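You operate a simulated robot arm through the tools that you are given. There is no shell and no other tool.

The job below is to be done with a simulated robot arm. You get a single attempt, and the scene is never put back.

## Task
Coat the top of the base in the holder from the green pot.
Fine: use the yellow brush, put it back in its dish and close the pot. Set down upright: yellow brush. A coat counts when it lies all over at full strength: go over it till it gets no stronger.

The check looks at the end state, three seconds after you hand in, the way a careful person would. Anything else that was tipped, shoved, dropped, spilled or broken makes it a failure.

## Robot
A 7-joint arm with a two-finger parallel gripper, fixed in place. Base frame: the origin is on the floor under the middle of its stand, x ahead of it, y to its left, z up; the work surface is at about z = 860. Lengths are in mm, angles in degrees, forces in N, time in s.
With the tool pointing down near the work surface it reaches from about 400 to 900 mm from the base axis. Its first joint turns from -143.0 to 143.0 degrees. Payload 3 kg.
Tool frame: the origin (TCP) lies between the finger pads and is the grasp point; the fingertips stand 30 mm ahead of it; z points along the fingers, y is the line along which they close. The gripper opens to 94 mm. The fingers are 28 mm wide and 10 mm thick; the gripper's body (50 by 96 mm) begins 55 mm behind the TCP.
Orientation is that of the tool frame in the base frame, as a unit quaternion [x, y, z, w]. With the fingers straight down and closing along the base's y, the tool's x points along the base's -x, its y along +y and its z along -z.

## Interface
- The arm moves only by the tool step_arm. Its argument "series" is a list of rows, each a list of 7 numbers: the gripper command, from -1 (shut) to 1 (fully open), values between in proportion, then the shift along the tool's x, y, z in mm, then the turn, a rotation vector about the tool's x, y, z in degrees. In form: [[jaw, x, y, z, ax, ay, az], ...]. A call has 1 to 20 rows; each row is the pose to reach, as a shift and turn from the pose commanded when the call began, along the tool's axes at that moment. A row lasts 0.2 s, in which the tool goes at most 50 mm and 8.6 degrees; a call with a longer step from one row to the next is refused whole, and so is a gripper value outside its range. A pose out of reach is approached as far as the arm can. The call stops where the force on the tool passes 40 N (or 10 N more than at its start, if that is more) or the arm is blocked; 0.2 s more then pass. Each finger travels about 72 mm/s and halts on what it meets, pressing with about 22 N; the grip force reading is that of the motor and also rises with nothing between the fingers. The clock runs only during rows and for 0.2 s after the last one: add rows that repeat a pose to give the fingers time. The reply holds the time, the measured pose of the TCP, the force on the tool along the base axes, the opening and the grip force, in the units named above and with some noise, with the torque about the TCP (base axes, N m) and any sound that the robot's microphone picked up.
- Cameras (640 x 400 px; columns grow to the right, rows downward): "scene" is fixed at [404.5, 504.8, 1638.7]; the picture's right is [-0.95, -0.33, 0.00], its down [-0.32, 0.92, -0.23] and it looks along [0.08, -0.22, -0.97] (base axes); focal length 214 px, centre (320, 200). "wrist" rides on the gripper at [76, 14, -102] in the tool frame; the picture's right is [-0.18, 0.98, 0.00], its down [-0.75, -0.14, -0.64] and it looks along [-0.63, -0.12, 0.77] (tool axes); focal length 243 px, centre (320, 200). There is no depth. A picture from a camera that has moved, and an enlarged one, comes with that camera's place and axes in the base frame and with its lens. The place of the scene camera against the robot may be out by one fixed shift of up to 12 mm in any direction.
- grab_frame(camera): a new picture of that camera. It takes no simulated time.
- close_up(camera, box): a new picture of the part [left, top, right, bottom] of that camera's present view, enlarged. It takes no simulated time.
- finish_job(): hands the job in; it is judged then, once.

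Places have to be worked out from the pictures, the camera data and where the tool is seen. Open the gripper and draw the arm clear of the work before you hand the job in, unless the task says otherwise.

The tools are called after ">>>" as name(argument=value, ...) on one line, values as JSON. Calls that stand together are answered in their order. step_arm: Moves the arm, as the interface text tells. Its arguments: {"type":"object","properties":{"series":{"type":"array","items":{"type":"array","items":{"type":"number"}}}},"required":["series"]} The other tools are called the same way: grab_frame (camera) takes a picture; close_up (camera, box) takes an enlarged picture of a part of a camera's view; finish_job () hands the job in.

At the start:

```text
t: 0.0
position: [547.6, 49.7, 1216.8]
tool_rot: [0.001, 1.0, 0.001, 0.0]
force: [0.0, -0.8, 0.9]
wrist_torque: [-0.01, -0.02, 0.01]
opening: 94.0
grip_force: 0.1
```

scene: 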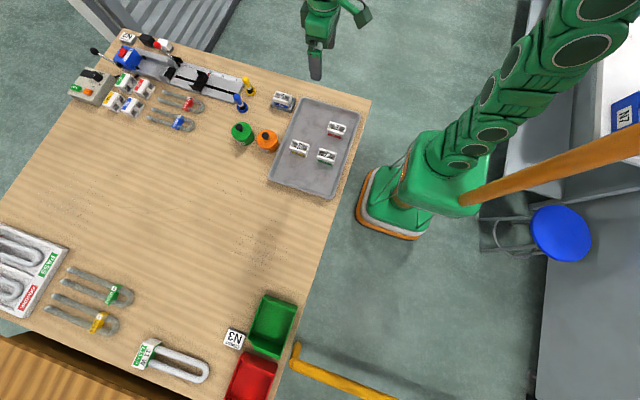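
wrist: 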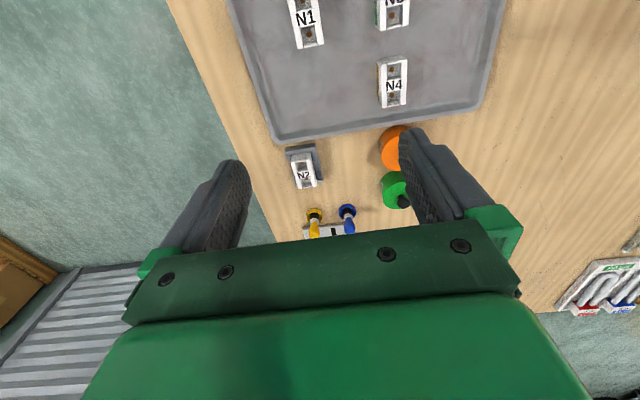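

I start by looking closer at the area with the brushes, pots and holder before moving anything.

>>> close_up(camera="scene", box=[210, 60, 370, 160])

>>> close_up(camera="wrist", box=[240, 120, 440, 245])

>>> close_up(camera="scene", box=[60, 20, 260, 145])

```text
4.00 times, centred on (290, 110) of scene
camera zoom: at [404.5, 504.8, 1638.7], right [-0.95, -0.33, 0.0], down [-0.32, 0.92, -0.23], along [0.08, -0.22, -0.97], focal length 858 px, centre (440, 560)
```

zoom: 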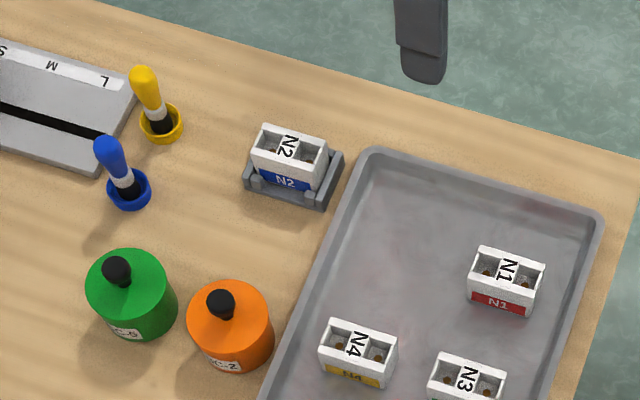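

```text
3.20 times, centred on (340, 182) of wrist
camera zoom: at [472.3, 63.9, 1319.0], right [0.18, 0.98, 0.0], down [0.75, -0.14, 0.64], along [0.63, -0.12, -0.77], focal length 776 px, centre (256, 256)
```

zoom: 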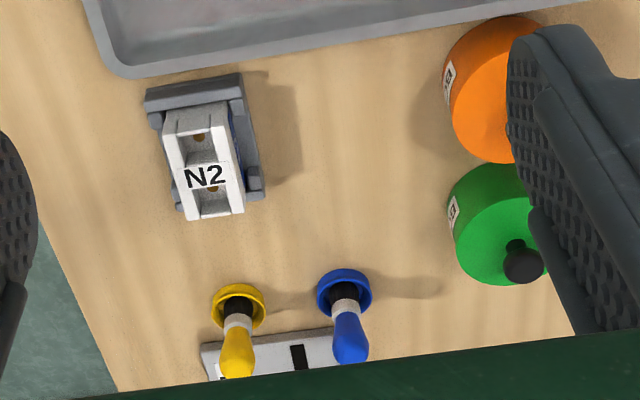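

```text
3.20 times, centred on (160, 82) of scene
camera zoom: at [404.5, 504.8, 1638.7], right [-0.95, -0.33, 0.0], down [-0.32, 0.92, -0.23], along [0.08, -0.22, -0.97], focal length 686 px, centre (832, 576)
```

zoom: 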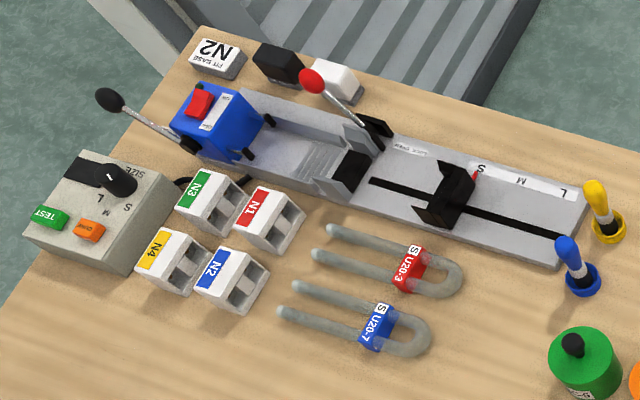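

The base N2 in its grey holder appears to be near (735, -20), yellow brush dish near (889, -30), and green pot near (794, 164). I move the arm forward, staying high (TCP z about 1070), for a closer view of the brushes.

>>> step_arm(series=[[1, -30, -8, 22, 0, 0, 0], [1, -60, -16, 44, 0, 0, 0], [1, -90, -24, 66, 0, 0, 0], [1, -120, -32, 88, 0, 0, 0], [1, -150, -40, 110, 0, 0, 0], [1, -180, -48, 132, 0, 0, 0], [1, -197, -52, 148, 0, 0, 0], [1, -197, -52, 148, 0, 0, 0]])

>>> grab_frame(camera="wrist")

>>> close_up(camera="wrist", box=[220, 100, 420, 225])

```text
t: 1.8
position: [742.8, -3.3, 1070.1]
tool_rot: [0.0, 1.0, 0.0, 0.0]
force: [-0.1, -0.1, 0.2]
wrist_torque: [0.02, -0.02, 0.02]
opening: 94.0
grip_force: 0.1
```

```text
taken
camera wrist: at [668.7, 11.8, 1171.4], right [0.18, 0.98, 0.0], down [0.75, -0.14, 0.64], along [0.63, -0.12, -0.77], focal length 243 px, centre (320, 200)
```

wrist: 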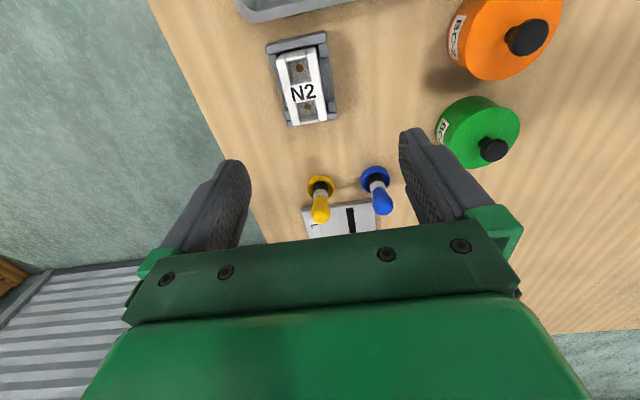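

```text
3.20 times, centred on (320, 162) of wrist
camera zoom: at [668.7, 11.8, 1171.4], right [0.18, 0.98, 0.0], down [0.75, -0.14, 0.64], along [0.63, -0.12, -0.77], focal length 776 px, centre (320, 320)
```

zoom: 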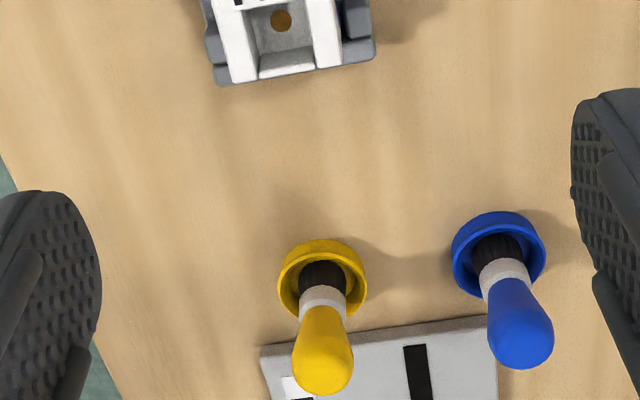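

Yellow brush stands upright in its dish around (893, -29), handle top near z≈935. Next I move over to get a good look at the green pot.

>>> step_arm(series=[[1, 16, 38, 2, 0, 0, 0], [1, 32, 76, 4, 0, 0, 0], [1, 48, 114, 6, 0, 0, 0], [1, 64, 152, 8, 0, 0, 0], [1, 81, 191, 9, 0, 0, 0], [1, 81, 191, 9, 0, 0, 0]])

>>> grab_frame(camera="wrist")

>>> close_up(camera="wrist", box=[240, 120, 400, 220])

```text
t: 3.2
position: [663.5, 189.4, 1059.2]
tool_rot: [0.001, 1.0, 0.0, 0.0]
force: [-0.5, 0.4, -0.8]
wrist_torque: [0.0, 0.0, -0.04]
opening: 94.0
grip_force: 0.0
```

```text
taken
camera wrist: at [587.6, 204.0, 1161.3], right [0.18, 0.98, 0.0], down [0.75, -0.14, 0.64], along [0.63, -0.12, -0.77], focal length 243 px, centre (320, 200)
```

wrist: 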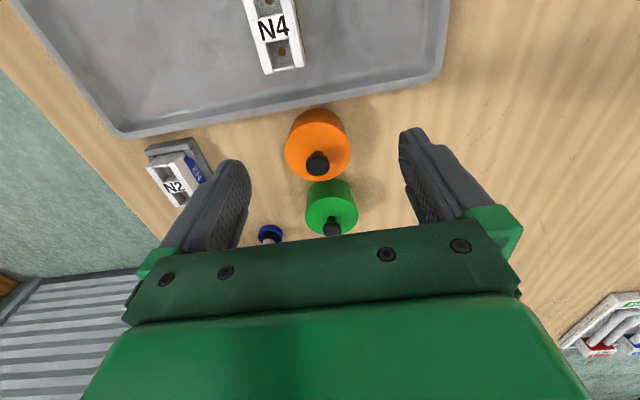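

```text
4.00 times, centred on (320, 170) of wrist
camera zoom: at [587.6, 204.0, 1161.3], right [0.18, 0.98, 0.0], down [0.75, -0.14, 0.64], along [0.63, -0.12, -0.77], focal length 970 px, centre (320, 320)
```

zoom: 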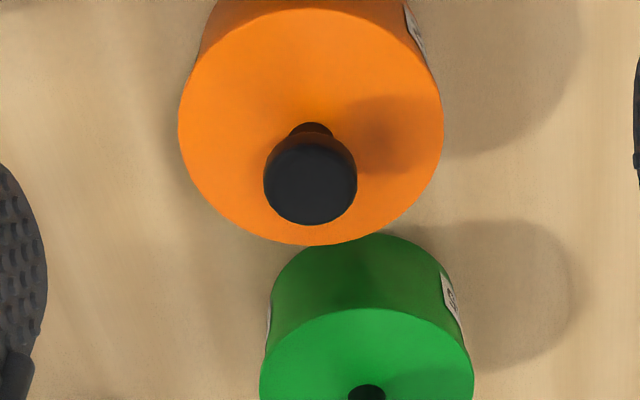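

By triangulating, the green pot's knob is near (829, 176, 930), with the lid's top face around z≈900. I move closer for a detailed look at the lid.

>>> step_arm(series=[[1, -28, 0, 20, 0, 0, 0], [1, -56, 0, 40, 0, 0, 0], [1, -84, 0, 59, 0, 0, 0], [1, -84, 0, 59, 0, 0, 0]])

>>> grab_frame(camera="wrist")

>>> close_up(camera="wrist", box=[250, 130, 410, 230])

>>> close_up(camera="scene", box=[215, 110, 295, 160])

```text
t: 4.2
position: [748.9, 189.4, 1001.2]
tool_rot: [0.0, 1.0, -0.001, 0.0]
force: [-1.0, -0.3, 0.4]
wrist_torque: [0.01, 0.03, 0.03]
opening: 94.0
grip_force: 0.2
```

```text
taken
camera wrist: at [672.9, 203.4, 1103.1], right [0.18, 0.98, 0.0], down [0.75, -0.14, 0.64], along [0.63, -0.12, -0.77], focal length 243 px, centre (320, 200)
```

wrist: 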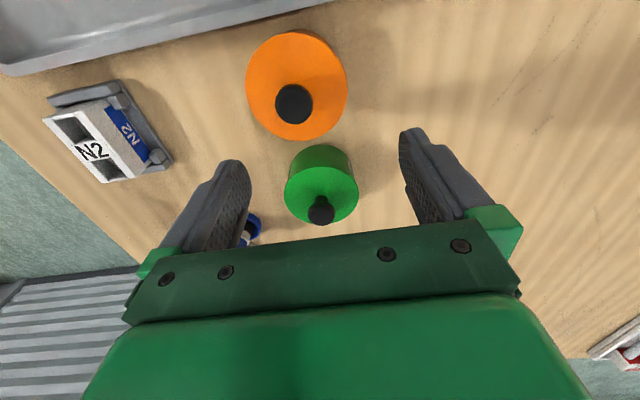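

```text
4.00 times, centred on (330, 180) of wrist
camera zoom: at [672.9, 203.4, 1103.1], right [0.18, 0.98, 0.0], down [0.75, -0.14, 0.64], along [0.63, -0.12, -0.77], focal length 970 px, centre (280, 280)
```

zoom: 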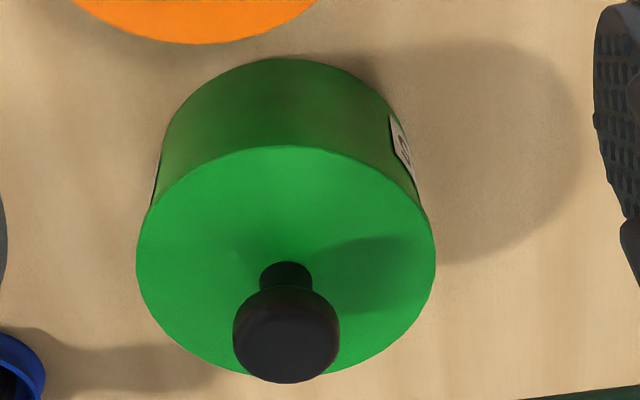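

```text
8.00 times, centred on (255, 135) of scene
camera zoom: at [404.5, 504.8, 1638.7], right [-0.95, -0.33, 0.0], down [-0.32, 0.92, -0.23], along [0.08, -0.22, -0.97], focal length 1716 px, centre (840, 720)
```

zoom: 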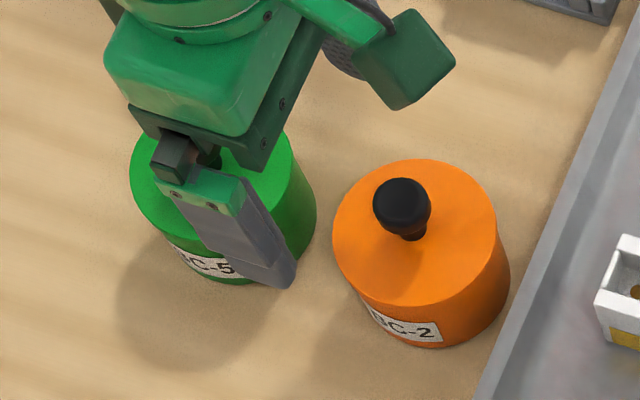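

The green pot has a lift-off lid about 79 mm across with a black knob about 25 mm wide at (829, 176); lid top is about z=905 and knob top about z=935. Before touching it, I check the N2 base in its holder.

>>> step_arm(series=[[1, 25, -38, -4, 0, 0, 0], [1, 50, -76, -8, 0, 0, 0], [1, 75, -114, -12, 0, 0, 0], [1, 100, -152, -15, 0, 0, 0], [1, 127, -189, -17, 0, 0, 0], [1, 127, -189, -17, 0, 0, 0]])

>>> grab_frame(camera="wrist")

>>> close_up(camera="wrist", box=[250, 130, 410, 230])

>>> close_up(camera="scene", box=[215, 110, 295, 160])

>>> close_up(camera="scene", box=[260, 80, 308, 110])

```text
t: 5.6
position: [620.1, -2.4, 1019.7]
tool_rot: [0.0, 1.0, 0.0, 0.0]
force: [-0.4, -0.9, 0.6]
wrist_torque: [-0.06, 0.02, 0.02]
opening: 93.9
grip_force: 0.1
```

```text
taken
camera wrist: at [545.2, 12.6, 1121.3], right [0.18, 0.98, 0.0], down [0.75, -0.14, 0.64], along [0.63, -0.12, -0.77], focal length 243 px, centre (320, 200)
```

wrist: 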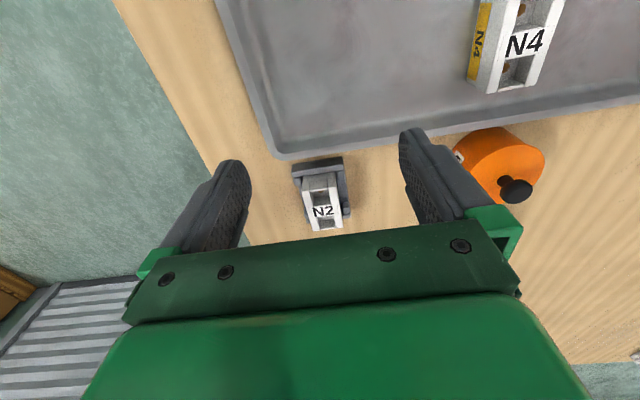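

```text
4.00 times, centred on (330, 180) of wrist
camera zoom: at [545.2, 12.6, 1121.3], right [0.18, 0.98, 0.0], down [0.75, -0.14, 0.64], along [0.63, -0.12, -0.77], focal length 970 px, centre (280, 280)
```

zoom: 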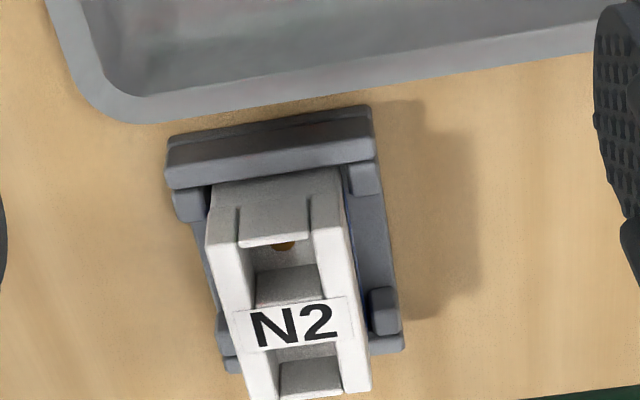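

```text
8.00 times, centred on (255, 135) of scene
camera zoom: at [404.5, 504.8, 1638.7], right [-0.95, -0.33, 0.0], down [-0.32, 0.92, -0.23], along [0.08, -0.22, -0.97], focal length 1716 px, centre (840, 720)
```

zoom: 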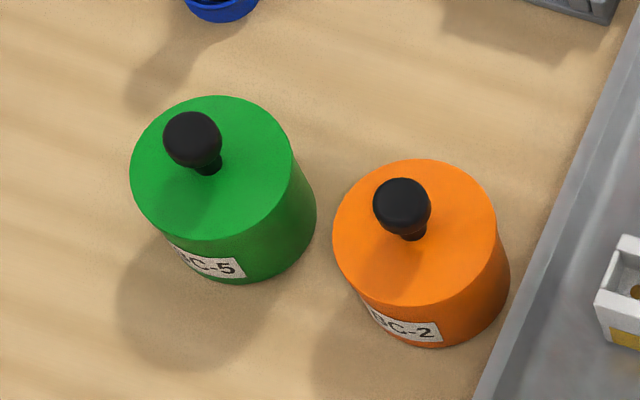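

```text
13.33 times, centred on (284, 95) of scene
camera zoom: at [404.5, 504.8, 1638.7], right [-0.95, -0.33, 0.0], down [-0.32, 0.92, -0.23], along [0.08, -0.22, -0.97], focal length 2860 px, centre (800, 1600)
```

zoom: 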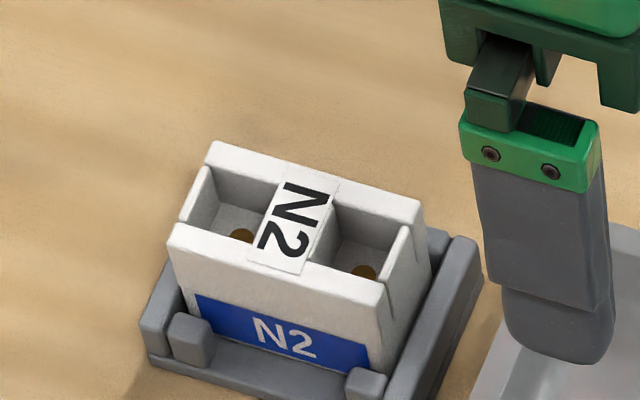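

The base N2 lies along x, top from about x=709–775, y=-38…-5 at z≈904. Now I go over the green pot's knob at (829, 176), staying high at first, to check alignment.

>>> step_arm(series=[[1, -35, 30, 2, 0, 0, 0], [1, -70, 60, 4, 0, 0, 0], [1, -105, 90, 6, 0, 0, 0], [1, -140, 120, 8, 0, 0, 0], [1, -175, 150, 9, 0, 0, 0], [1, -209, 179, 10, 0, 0, 0], [1, -209, 179, 10, 0, 0, 0]])

>>> grab_frame(camera="wrist")

>>> close_up(camera="wrist", box=[240, 100, 400, 200])

```text
t: 7.2
position: [830.6, 177.6, 1008.7]
tool_rot: [0.0, 1.0, 0.0, -0.001]
force: [0.7, 0.3, 0.2]
wrist_torque: [0.01, 0.0, 0.02]
opening: 94.1
grip_force: 0.1
```

```text
taken
camera wrist: at [754.5, 192.3, 1111.4], right [0.18, 0.98, 0.0], down [0.75, -0.14, 0.64], along [0.63, -0.12, -0.77], focal length 243 px, centre (320, 200)
```

wrist: 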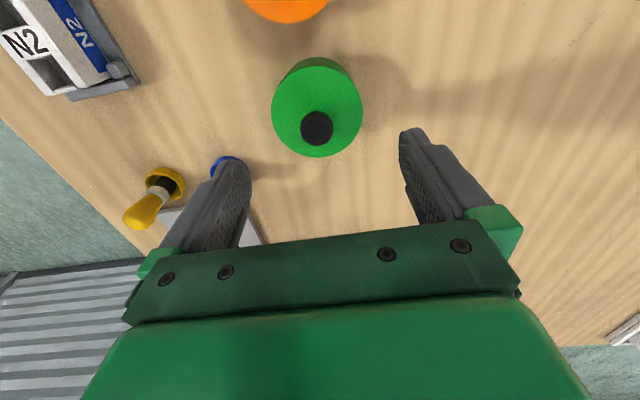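

```text
4.00 times, centred on (320, 150) of wrist
camera zoom: at [754.5, 192.3, 1111.4], right [0.18, 0.98, 0.0], down [0.75, -0.14, 0.64], along [0.63, -0.12, -0.77], focal length 970 px, centre (320, 400)
```

zoom: 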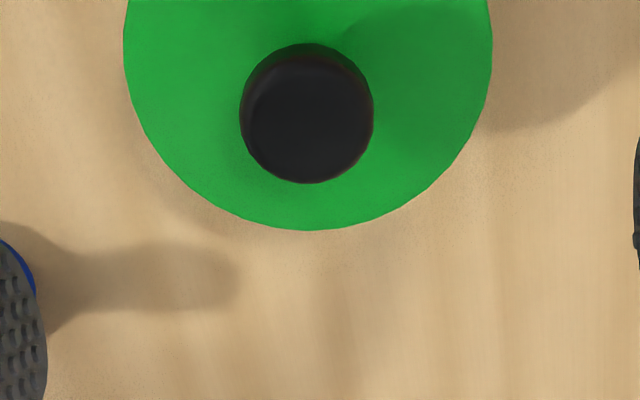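

The knob center reads (829.3, 175.8) against my TCP of about (830, 178.4). I correct by about 2.5 mm in y and descend to z≈941 so that the fingertips straddle the knob just above the lid, then check before closing.

>>> step_arm(series=[[1, 0.6, -2.5, 10, 0, 0, 0], [1, 0.6, -2.5, 28, 0, 0, 0], [1, 0.6, -2.5, 46, 0, 0, 0], [1, 0.6, -2.5, 60, 0, 0, 0], [1, 0.6, -2.5, 67, 0, 0, 0], [1, 0.6, -2.5, 67, 0, 0, 0]])

>>> grab_frame(camera="wrist")

>>> close_up(camera="wrist", box=[220, 100, 420, 225])

```text
t: 8.6
position: [830.6, 175.5, 940.8]
tool_rot: [0.001, 1.0, 0.0, 0.001]
force: [-0.1, 0.6, 1.2]
wrist_torque: [-0.04, -0.01, 0.0]
opening: 94.2
grip_force: 0.0
```

```text
taken
camera wrist: at [754.1, 190.1, 1043.2], right [0.18, 0.98, 0.0], down [0.75, -0.14, 0.64], along [0.63, -0.12, -0.77], focal length 243 px, centre (320, 200)
```

wrist: 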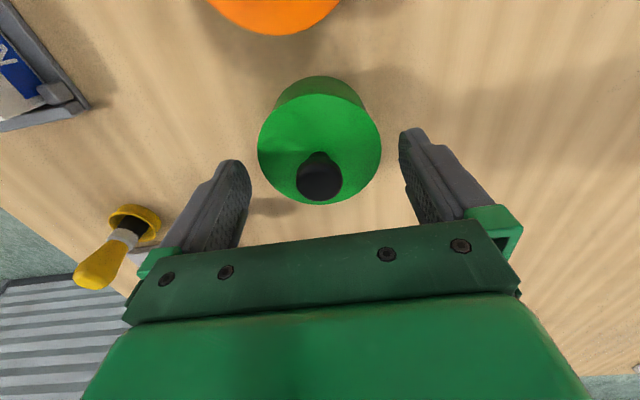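

```text
3.20 times, centred on (320, 162) of wrist
camera zoom: at [754.1, 190.1, 1043.2], right [0.18, 0.98, 0.0], down [0.75, -0.14, 0.64], along [0.63, -0.12, -0.77], focal length 776 px, centre (320, 320)
```

zoom: 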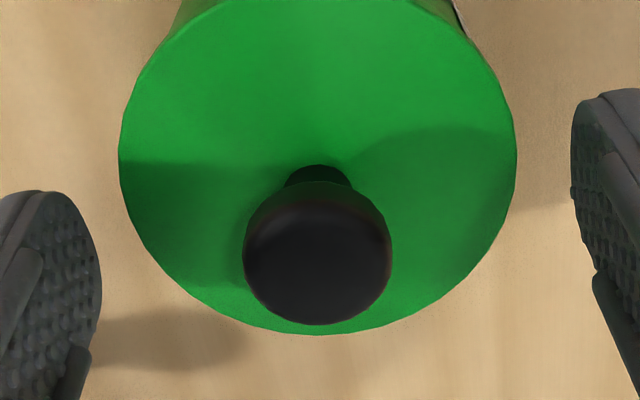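

Knob is centred between the open fingers with fingertips about 5 mm above the lid. I close on the knob.

>>> step_arm(series=[[-1, 0, 0, 0, 0, 0, 0], [-1, 0, 0, 0, 0, 0, 0], [-1, 0, 0, 0, 0, 0, 0], [-1, 0, 0, 0, 0, 0, 0], [-1, 0, 0, 0, 0, 0, 0]])

>>> close_up(camera="wrist", box=[220, 100, 420, 225])

```text
t: 9.8
position: [829.4, 173.5, 940.7]
tool_rot: [0.0, 1.0, 0.0, 0.0]
force: [-0.2, -4.0, 3.0]
wrist_torque: [-0.13, 0.01, -0.01]
opening: 24.8
grip_force: 22.1
```

```text
3.20 times, centred on (320, 162) of wrist
camera zoom: at [754.1, 189.8, 1043.2], right [0.18, 0.98, 0.0], down [0.75, -0.14, 0.64], along [0.63, -0.12, -0.77], focal length 776 px, centre (320, 320)
```

zoom: 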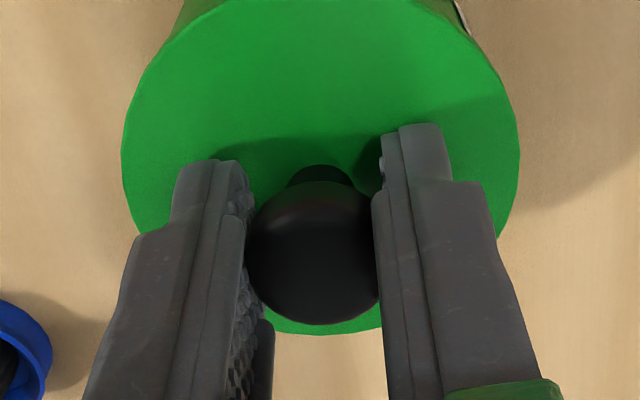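

The knob is gripped (24.8 mm). I lift slowly by 12 mm to see whether the lid comes off freely without the pot.

>>> step_arm(series=[[-1, 0, 0, -3, 0, 0, 0], [-1, 0, 0, -6, 0, 0, 0], [-1, 0, 0, -9, 0, 0, 0], [-1, 0, 0, -12, 0, 0, 0], [-1, 0, 0, -12, 0, 0, 0]])

>>> close_up(camera="wrist", box=[220, 60, 420, 185])

>>> close_up(camera="scene", box=[215, 110, 295, 160])

```text
t: 11.0
position: [830.0, 175.1, 952.9]
tool_rot: [0.0, 1.0, 0.0, 0.0]
force: [-0.6, -0.6, -0.5]
wrist_torque: [0.01, 0.01, 0.05]
opening: 24.6
grip_force: 21.8
heard: snap
```

```text
3.20 times, centred on (320, 122) of wrist
camera zoom: at [753.8, 190.2, 1055.1], right [0.18, 0.98, 0.0], down [0.75, -0.14, 0.64], along [0.63, -0.12, -0.77], focal length 776 px, centre (320, 448)
```

zoom: 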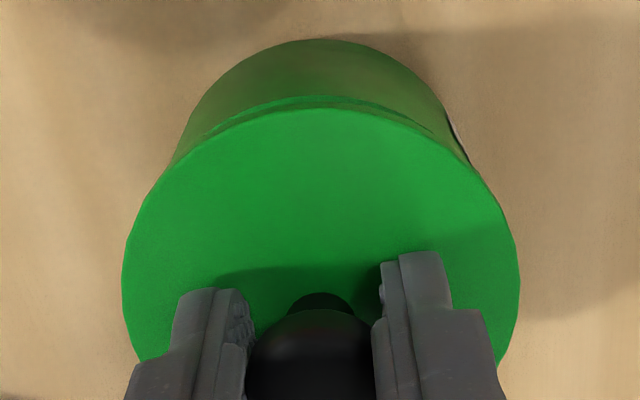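

```text
8.00 times, centred on (255, 135) of scene
camera zoom: at [404.5, 504.8, 1638.7], right [-0.95, -0.33, 0.0], down [-0.32, 0.92, -0.23], along [0.08, -0.22, -0.97], focal length 1716 px, centre (840, 720)
```

zoom: 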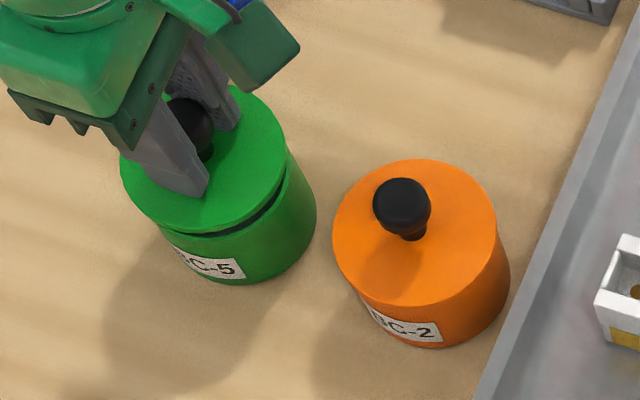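

A snap was heard and the lid came off while the pot stayed in place. I raise it and carry it to free table space near (760, 305).

>>> step_arm(series=[[-1, 0, 0, -15, 0, 0, 0], [-1, 0, 0, -35, 0, 0, 0], [-1, 0, 0, -55, 0, 0, 0], [-1, 12, 22, -55, 0, 0, 0], [-1, 29, 54, -55, 0, 0, 0], [-1, 46, 86, -55, 0, 0, 0], [-1, 61, 114, -55, 0, 0, 0], [-1, 70, 130, -55, 0, 0, 0], [-1, 70, 130, -55, 0, 0, 0]])

>>> grab_frame(camera="scene")

>>> close_up(camera="scene", box=[205, 115, 285, 165])

>>> grab_frame(camera="wrist")

```text
t: 13.0
position: [759.2, 305.6, 1007.3]
tool_rot: [0.0, 1.0, 0.0, 0.0]
force: [0.6, 0.0, -0.7]
wrist_torque: [-0.01, 0.0, 0.03]
opening: 24.6
grip_force: 21.7
```

```text
taken
```

scene: 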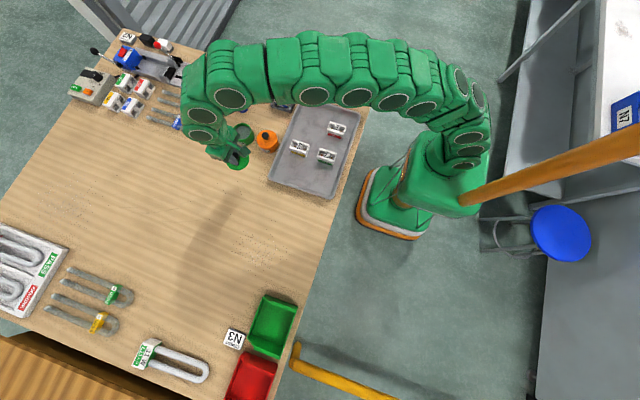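

```text
8.00 times, centred on (245, 140) of scene
camera zoom: at [404.5, 504.8, 1638.7], right [-0.95, -0.33, 0.0], down [-0.32, 0.92, -0.23], along [0.08, -0.22, -0.97], focal length 1716 px, centre (920, 680)
```

zoom: 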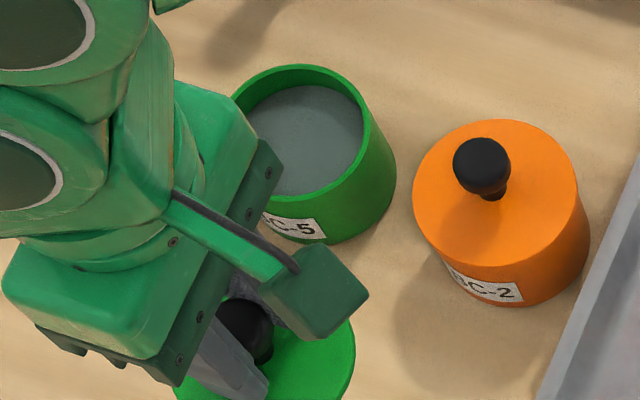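

```text
taken
camera wrist: at [684.1, 320.5, 1109.5], right [0.18, 0.98, 0.0], down [0.75, -0.14, 0.64], along [0.63, -0.12, -0.77], focal length 243 px, centre (320, 200)
```

wrist: 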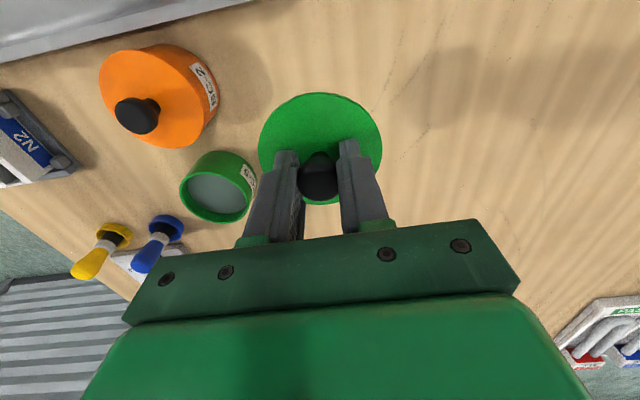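

The pot is open, showing grey coating inside. The table under the lid is free; I lower it first to about z=925.

>>> step_arm(series=[[-1, 0, 0, 15, 0, 0, 0], [-1, 0, 0, 35, 0, 0, 0], [-1, 0, 0, 55, 0, 0, 0], [-1, 0, 0, 72, 0, 0, 0], [-1, 0, 0, 82, 0, 0, 0], [-1, 0, 0, 82, 0, 0, 0]])

>>> close_up(camera="wrist", box=[220, 80, 420, 205])

```text
t: 14.4
position: [759.8, 306.0, 925.6]
tool_rot: [0.0, 1.0, 0.0, 0.001]
force: [0.1, -0.9, 0.0]
wrist_torque: [-0.04, -0.02, 0.02]
opening: 24.6
grip_force: 22.0
```

```text
3.20 times, centred on (320, 142) of wrist
camera zoom: at [683.6, 320.4, 1027.9], right [0.18, 0.98, 0.0], down [0.75, -0.14, 0.64], along [0.63, -0.12, -0.77], focal length 776 px, centre (320, 384)
```

zoom: 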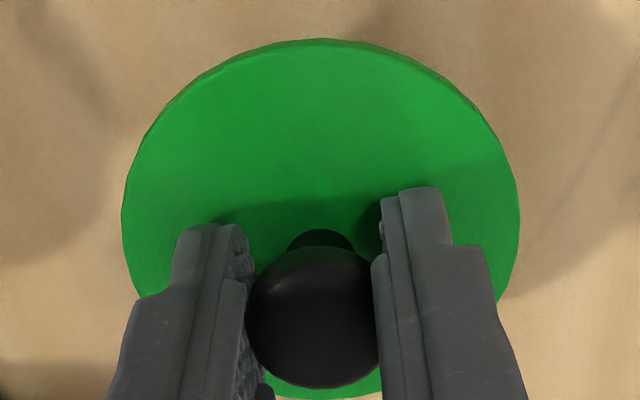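

No contact yet; I continue downward in small steps, watching force.

>>> step_arm(series=[[-1, 0, 0, 4, 0, 0, 0], [-1, 0, 0, 8, 0, 0, 0], [-1, 0, 0, 12, 0, 0, 0], [-1, 0, 0, 12, 0, 0, 0]])

>>> close_up(camera="wrist", box=[220, 80, 420, 205])

```text
t: 15.4
position: [759.0, 304.7, 914.2]
tool_rot: [0.0, 1.0, 0.0, 0.001]
force: [-0.3, 0.6, -0.1]
wrist_torque: [0.03, 0.0, -0.04]
opening: 24.7
grip_force: 22.0
```

```text
3.20 times, centred on (320, 142) of wrist
camera zoom: at [683.7, 320.5, 1015.6], right [0.18, 0.98, 0.0], down [0.75, -0.14, 0.64], along [0.63, -0.12, -0.77], focal length 776 px, centre (320, 384)
```

zoom: 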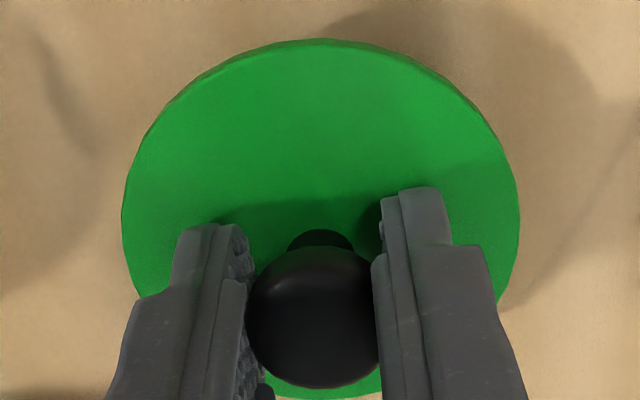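

Still free. Another 6 mm in 2 mm steps.

>>> step_arm(series=[[-1, 0, 0, 2, 0, 0, 0], [-1, 0, 0, 4, 0, 0, 0], [-1, 0, 0, 6, 0, 0, 0], [-1, 0, 0, 6, 0, 0, 0]])

>>> close_up(camera="wrist", box=[220, 80, 420, 205])

```text
t: 16.4
position: [759.7, 305.2, 907.6]
tool_rot: [0.0, 1.0, 0.001, 0.0]
force: [-0.4, 0.0, -0.3]
wrist_torque: [0.01, 0.01, -0.02]
opening: 24.7
grip_force: 22.0
```

```text
3.20 times, centred on (320, 142) of wrist
camera zoom: at [683.4, 320.5, 1009.8], right [0.18, 0.98, 0.0], down [0.75, -0.14, 0.64], along [0.63, -0.12, -0.77], focal length 776 px, centre (320, 384)
```

zoom: 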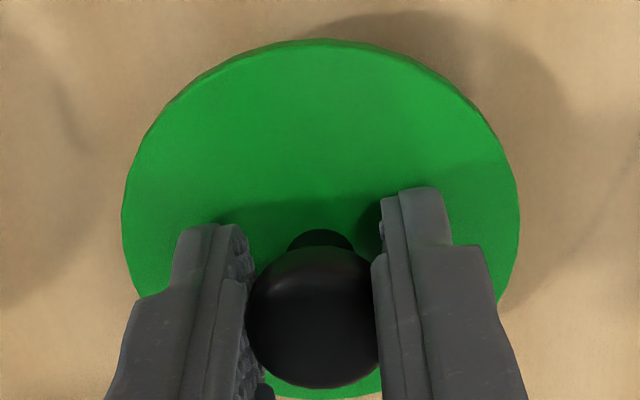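

No contact at z=907.6. I go down another 4 mm in 1 mm steps.

>>> step_arm(series=[[-1, 0, 0, 1, 0, 0, 0], [-1, 0, 0, 2, 0, 0, 0], [-1, 0, 0, 3, 0, 0, 0], [-1, 0, 0, 4, 0, 0, 0], [-1, 0, 0, 4, 0, 0, 0]])

>>> close_up(camera="wrist", box=[220, 80, 420, 205])

```text
t: 17.6
position: [758.9, 306.5, 904.0]
tool_rot: [0.001, 1.0, 0.0, 0.0]
force: [0.3, -0.1, -0.3]
wrist_torque: [0.03, 0.02, 0.01]
opening: 24.9
grip_force: 22.1
```

```text
3.20 times, centred on (320, 142) of wrist
camera zoom: at [683.4, 320.5, 1005.9], right [0.18, 0.98, 0.0], down [0.75, -0.14, 0.64], along [0.63, -0.12, -0.77], focal length 776 px, centre (320, 384)
```

zoom: 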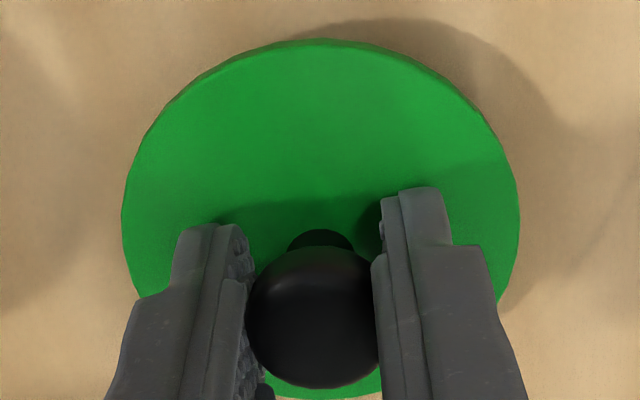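

Still free at z≈903.8; continue in 1 mm steps.

>>> step_arm(series=[[-1, 0, 0, 1, 0, 0, 0], [-1, 0, 0, 2, 0, 0, 0], [-1, 0, 0, 3, 0, 0, 0], [-1, 0, 0, 3, 0, 0, 0]])

>>> close_up(camera="wrist", box=[220, 80, 420, 205])

```text
t: 18.6
position: [758.5, 306.9, 901.1]
tool_rot: [0.0, 1.0, 0.0, 0.0]
force: [-0.2, 0.0, 0.6]
wrist_torque: [-0.04, 0.0, -0.01]
opening: 24.4
grip_force: 22.2
```

```text
3.20 times, centred on (320, 142) of wrist
camera zoom: at [683.3, 320.4, 1002.9], right [0.18, 0.98, 0.0], down [0.75, -0.14, 0.64], along [0.63, -0.12, -0.77], focal length 776 px, centre (320, 384)
```

zoom: 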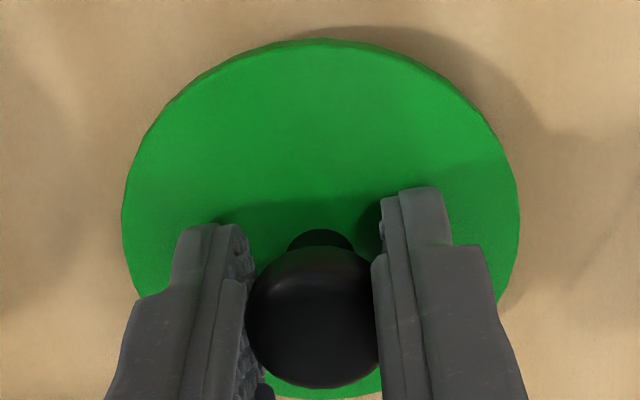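

Still no contact force; another 3 mm.

>>> step_arm(series=[[-1, 0, 0, 1, 0, 0, 0], [-1, 0, 0, 2, 0, 0, 0], [-1, 0, 0, 3, 0, 0, 0], [-1, 0, 0, 3, 0, 0, 0]])

>>> close_up(camera="wrist", box=[220, 80, 420, 205])

```text
t: 19.6
position: [758.3, 306.0, 899.8]
tool_rot: [-0.001, 1.0, 0.002, 0.002]
force: [-1.8, -1.2, 35.9]
wrist_torque: [0.07, 0.16, 0.03]
opening: 24.5
grip_force: 22.5
```

```text
3.20 times, centred on (320, 142) of wrist
camera zoom: at [683.5, 320.4, 1001.5], right [0.18, 0.98, 0.0], down [0.75, -0.14, 0.64], along [0.63, -0.12, -0.76], focal length 776 px, centre (320, 384)
```

zoom: 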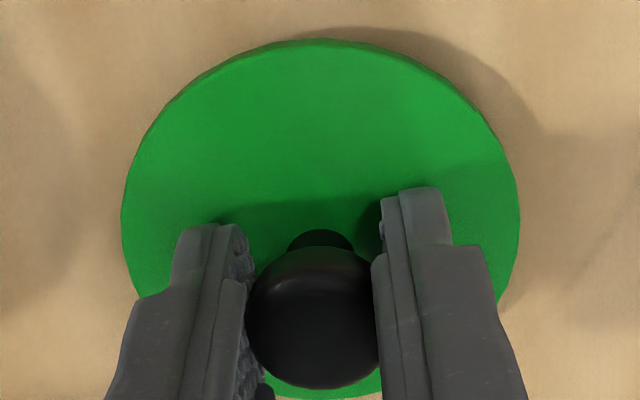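

Contact with the table at TCP z≈900 (36 N). I ease off 1.8 mm, open the gripper and rise straight up.

>>> step_arm(series=[[-1, 0, 0, -1.8, 0, 0, 0], [-1, 0, 0, -1.8, 0, 0, 0], [0, 0, 0, -1.8, 0, 0, 0], [0.4, 0, 0, -1.8, 0, 0, 0], [0.4, 0, 0, -1.8, 0, 0, 0], [0.4, 0, 0, -8, 0, 0, 0], [0.4, 0, 0, -30, 0, 0, 0], [0.4, 0, 0, -65, 0, 0, 0], [0.4, 0, 0, -105, 0, 0, 0], [0.4, 0, 0, -105, 0, 0, 0]])

>>> grab_frame(camera="wrist")

>>> close_up(camera="wrist", box=[240, 60, 400, 160])

```text
t: 21.8
position: [759.7, 304.7, 1003.3]
tool_rot: [0.001, 1.0, 0.0, 0.0]
force: [0.5, 0.2, 0.2]
wrist_torque: [0.0, -0.02, -0.01]
opening: 65.5
grip_force: 0.1
```

```text
taken
camera wrist: at [684.5, 320.2, 1104.9], right [0.18, 0.98, 0.0], down [0.75, -0.14, 0.64], along [0.63, -0.12, -0.77], focal length 243 px, centre (320, 200)
```

wrist: 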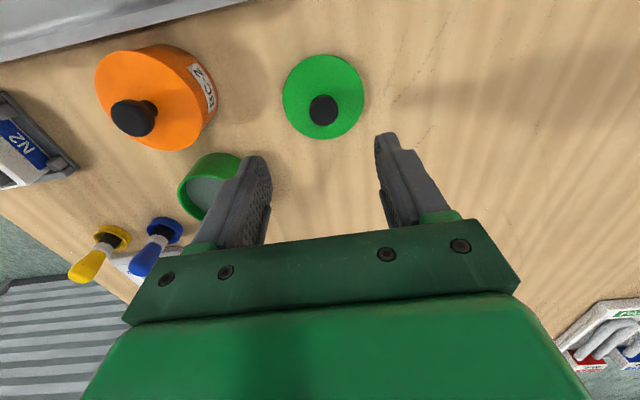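

```text
4.00 times, centred on (320, 110) of wrist
camera zoom: at [684.5, 320.2, 1104.9], right [0.18, 0.98, 0.0], down [0.75, -0.14, 0.64], along [0.63, -0.12, -0.77], focal length 970 px, centre (320, 560)
```

zoom: 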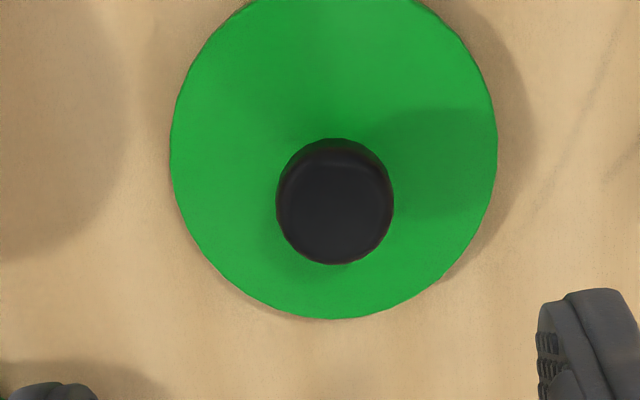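

Lid rests flat on the table at about (759, 310). Now I move toward the yellow brush, staying high, for a close positional check.

>>> step_arm(series=[[0.4, -6, -25, 0, 0, 0, 0], [0.4, -16, -65, -2, 0, 0, 0], [0.4, -26, -108, -3, 0, 0, 0], [0.4, -36, -151, -4, 0, 0, 0], [0.4, -47, -194, -5, 0, 0, 0], [0.4, -57, -237, -6, 0, 0, 0], [0.4, -67, -280, -7, 0, 0, 0], [0.4, -76, -315, -7, 0, 0, 0], [0.4, -80, -331, -7, 0, 0, 0], [0.4, -80, -331, -7, 0, 0, 0]])

>>> grab_frame(camera="wrist")

>>> close_up(camera="wrist", box=[250, 90, 410, 190])

>>> close_up(camera="scene", box=[205, 105, 285, 155])

>>> close_up(camera="scene", box=[225, 70, 273, 100])

```text
t: 24.0
position: [838.6, -25.1, 1009.5]
tool_rot: [0.0, 1.0, 0.0, -0.001]
force: [-0.1, -0.2, 1.1]
wrist_torque: [0.0, 0.0, -0.04]
opening: 65.8
grip_force: 0.0
```

```text
taken
camera wrist: at [763.6, -10.8, 1111.7], right [0.18, 0.98, 0.0], down [0.75, -0.14, 0.64], along [0.63, -0.12, -0.77], focal length 243 px, centre (320, 200)
```

wrist: 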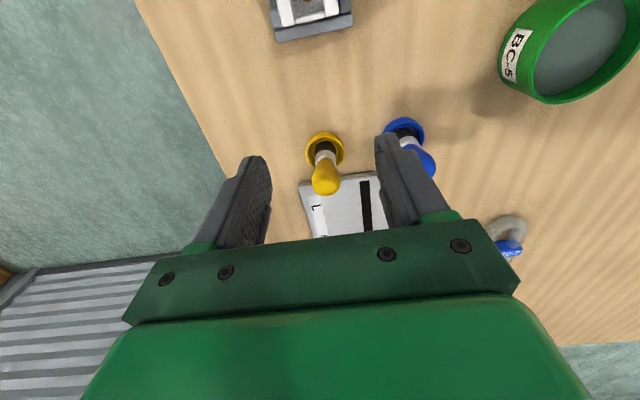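

```text
4.00 times, centred on (330, 140) of wrist
camera zoom: at [763.6, -10.8, 1111.7], right [0.18, 0.98, 0.0], down [0.75, -0.14, 0.64], along [0.63, -0.12, -0.77], focal length 970 px, centre (280, 440)
```

zoom: 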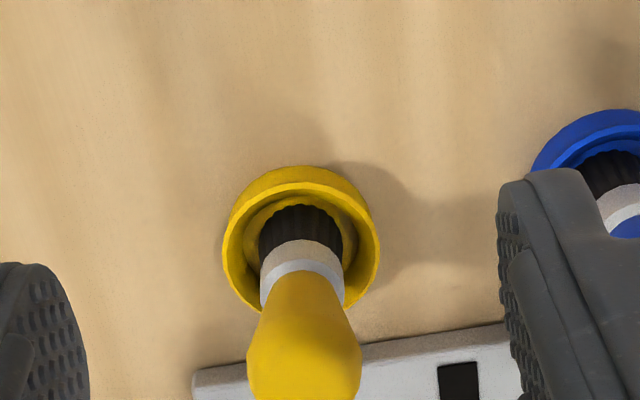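

```text
8.00 times, centred on (245, 130) of scene
camera zoom: at [404.5, 504.8, 1638.7], right [-0.95, -0.33, 0.0], down [-0.32, 0.92, -0.23], along [0.08, -0.22, -0.97], focal length 1716 px, centre (920, 760)
```

zoom: 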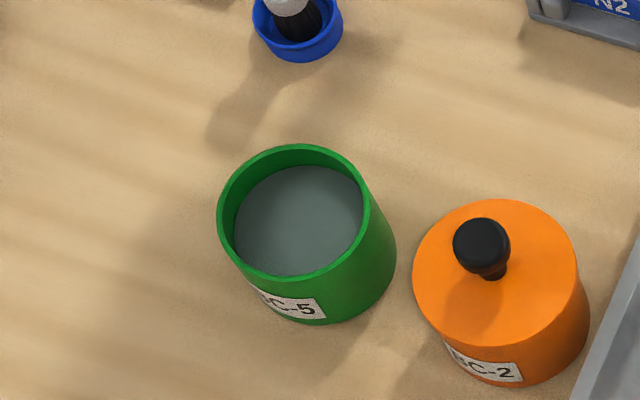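

```text
13.33 times, centred on (249, 85) of scene
camera zoom: at [404.5, 504.8, 1638.7], right [-0.95, -0.33, 0.0], down [-0.32, 0.92, -0.23], along [0.08, -0.22, -0.97], focal length 2860 px, centre (1267, 1733)
```

zoom: 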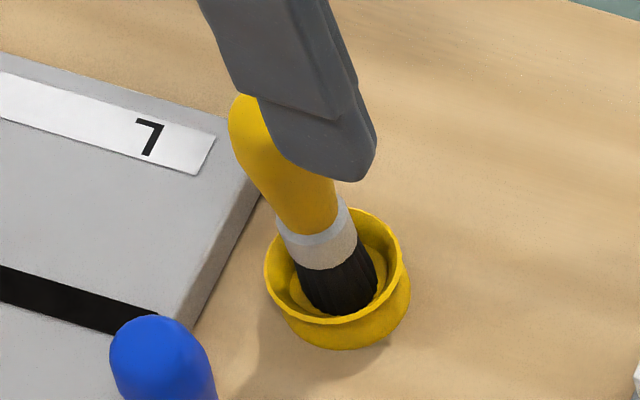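

Brush axis works out at about (893.5, -29), dish rim diameter ~43 mm. I move horizontally to stand over it, still high.

>>> step_arm(series=[[0.4, -15, -1, 0, 0, 0, 0], [0.4, -35, -3, 0, 0, 0, 0], [0.4, -54.3, -4, 0, 0, 0, 0], [0.4, -54.3, -4, 0, 0, 0, 0]])

>>> grab_frame(camera="wrist")

>>> close_up(camera="wrist", box=[240, 70, 400, 170])

```text
t: 25.0
position: [885.5, -30.2, 1003.7]
tool_rot: [0.0, 1.0, 0.0, 0.0]
force: [-0.1, 0.3, -0.2]
wrist_torque: [0.02, -0.02, -0.03]
opening: 65.9
grip_force: 0.0
out of reach, approached as far as the arm can: row 3, 4
```

```text
taken
camera wrist: at [811.1, -14.9, 1107.0], right [0.18, 0.98, 0.0], down [0.75, -0.14, 0.64], along [0.63, -0.12, -0.77], focal length 243 px, centre (320, 200)
```

wrist: 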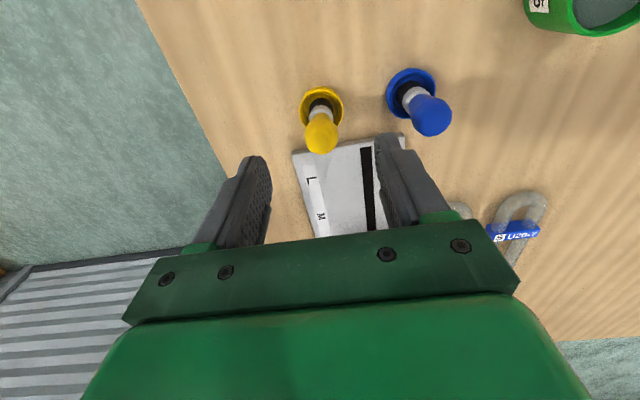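

```text
4.00 times, centred on (320, 120) of wrist
camera zoom: at [811.1, -14.9, 1107.0], right [0.18, 0.98, 0.0], down [0.75, -0.14, 0.64], along [0.63, -0.12, -0.77], focal length 970 px, centre (320, 520)
```

zoom: 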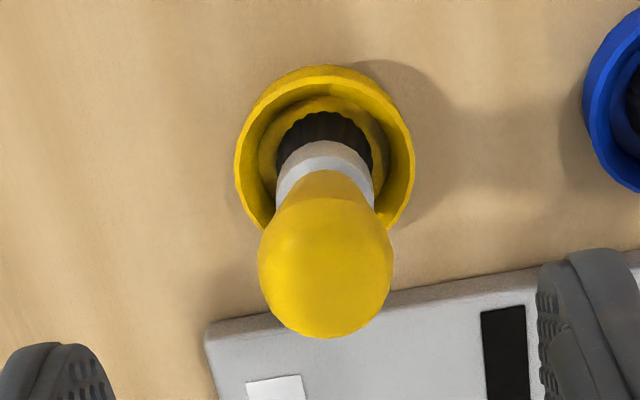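

At this height the arm tops out at x≈886, but lower down it should reach further, and the fingers straddle the brush in y anyway. I descend to about z=960 first and read where it ends up.

>>> step_arm(series=[[0.4, 0, 0, 15, 0, 0, 0], [0.4, 0, 0, 30, 0, 0, 0], [0.4, 0, 0, 44, 0, 0, 0], [0.4, 0, 0, 44, 0, 0, 0]])

>>> grab_frame(camera="wrist")

>>> close_up(camera="wrist", box=[240, 80, 400, 180])

```text
t: 26.0
position: [886.4, -29.4, 961.0]
tool_rot: [-0.001, 1.0, 0.0, 0.0]
force: [0.1, 0.8, -0.2]
wrist_torque: [-0.01, 0.01, -0.01]
opening: 65.6
grip_force: 0.0
```

```text
taken
camera wrist: at [811.1, -14.6, 1063.2], right [0.18, 0.98, 0.0], down [0.75, -0.14, 0.64], along [0.63, -0.12, -0.77], focal length 243 px, centre (320, 200)
```

wrist: 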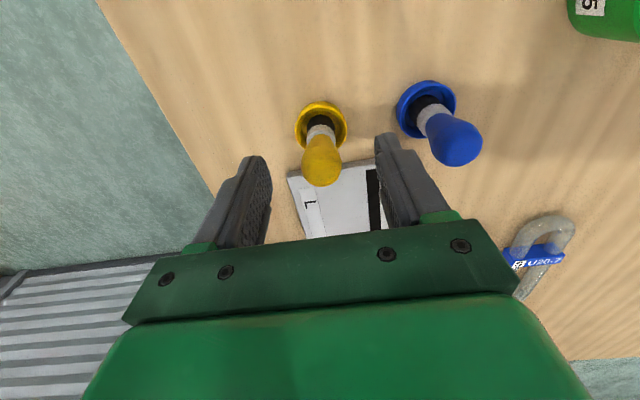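

```text
4.00 times, centred on (320, 130) of wrist
camera zoom: at [811.1, -14.6, 1063.2], right [0.18, 0.98, 0.0], down [0.75, -0.14, 0.64], along [0.63, -0.12, -0.77], focal length 970 px, centre (320, 480)
```

zoom: 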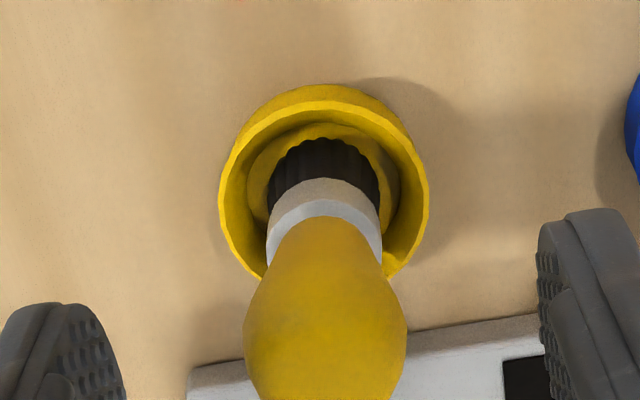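

Clean descent; brush is within about 1 mm of finger centreline. I descend to z≈926 and nudge 4 mm further out in x, then check.

>>> step_arm(series=[[0.4, 0, 0.8, 12, 0, 0, 0], [0.4, 0, 0.8, 24, 0, 0, 0], [0.4, 0, 0.8, 35, 0, 0, 0], [0.4, -2, 0.8, 35, 0, 0, 0], [0.4, -4, 0.8, 35, 0, 0, 0], [0.4, -4, 0.8, 35, 0, 0, 0]])

>>> grab_frame(camera="wrist")

>>> close_up(camera="wrist", box=[240, 120, 400, 220])

>>> close_up(camera="scene", box=[225, 70, 273, 100])

```text
t: 27.4
position: [889.5, -28.8, 924.5]
tool_rot: [0.0, 1.0, 0.001, 0.0]
force: [0.0, 0.4, 0.2]
wrist_torque: [-0.02, 0.01, 0.0]
opening: 65.6
grip_force: 0.1
```

```text
taken
camera wrist: at [815.0, -13.9, 1028.3], right [0.18, 0.98, 0.0], down [0.75, -0.14, 0.64], along [0.63, -0.12, -0.77], focal length 243 px, centre (320, 200)
```

wrist: 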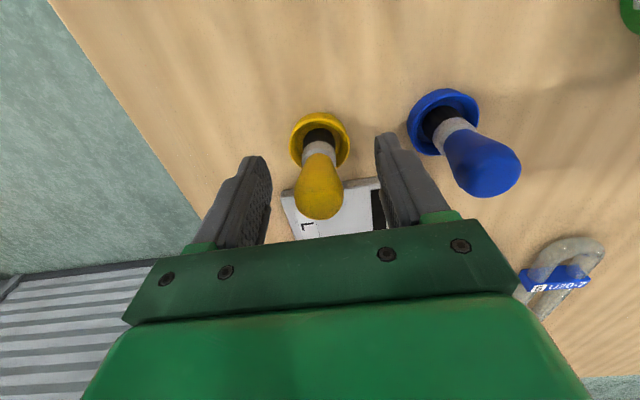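

```text
4.00 times, centred on (320, 170) of wrist
camera zoom: at [815.0, -13.9, 1028.3], right [0.18, 0.98, 0.0], down [0.75, -0.14, 0.64], along [0.63, -0.12, -0.77], focal length 970 px, centre (320, 320)
```

zoom: 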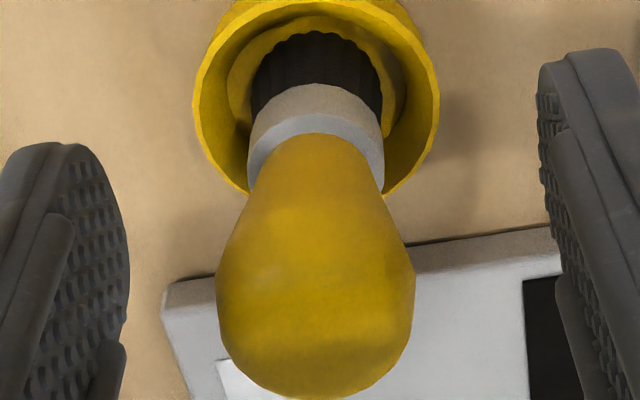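

```text
13.33 times, centred on (249, 85) of scene
camera zoom: at [404.5, 504.8, 1638.7], right [-0.95, -0.33, 0.0], down [-0.32, 0.92, -0.23], along [0.08, -0.22, -0.97], focal length 2860 px, centre (1267, 1733)
```

zoom: 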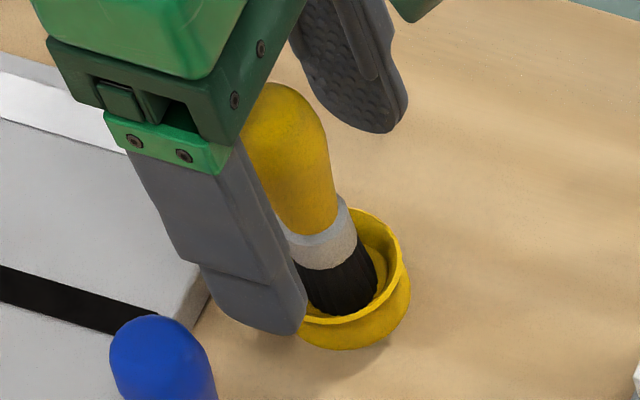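

Refining from several views, the brush axis is more like x≈896, about 6 mm beyond the TCP. I try to move further out by 5 mm before closing.

>>> step_arm(series=[[0.4, -2, 0, 0, 0, 0, 0], [0.4, -4, 0, 0, 0, 0, 0], [0.4, -5.5, 0, 0, 0, 0, 0], [0.4, -5.5, 0, 0, 0, 0, 0]])

>>> close_up(camera="wrist", box=[240, 120, 400, 220])

```text
t: 28.4
position: [895.9, -28.1, 927.4]
tool_rot: [-0.001, 1.0, 0.0, 0.0]
force: [0.2, -1.0, -0.1]
wrist_torque: [0.01, 0.02, 0.0]
opening: 65.7
grip_force: 0.0
```

```text
4.00 times, centred on (320, 170) of wrist
camera zoom: at [820.7, -14.0, 1028.5], right [0.18, 0.98, 0.0], down [0.75, -0.14, 0.64], along [0.63, -0.12, -0.77], focal length 970 px, centre (320, 320)
```

zoom: 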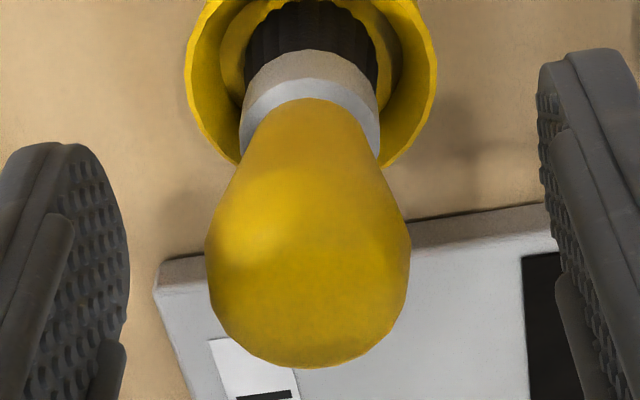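

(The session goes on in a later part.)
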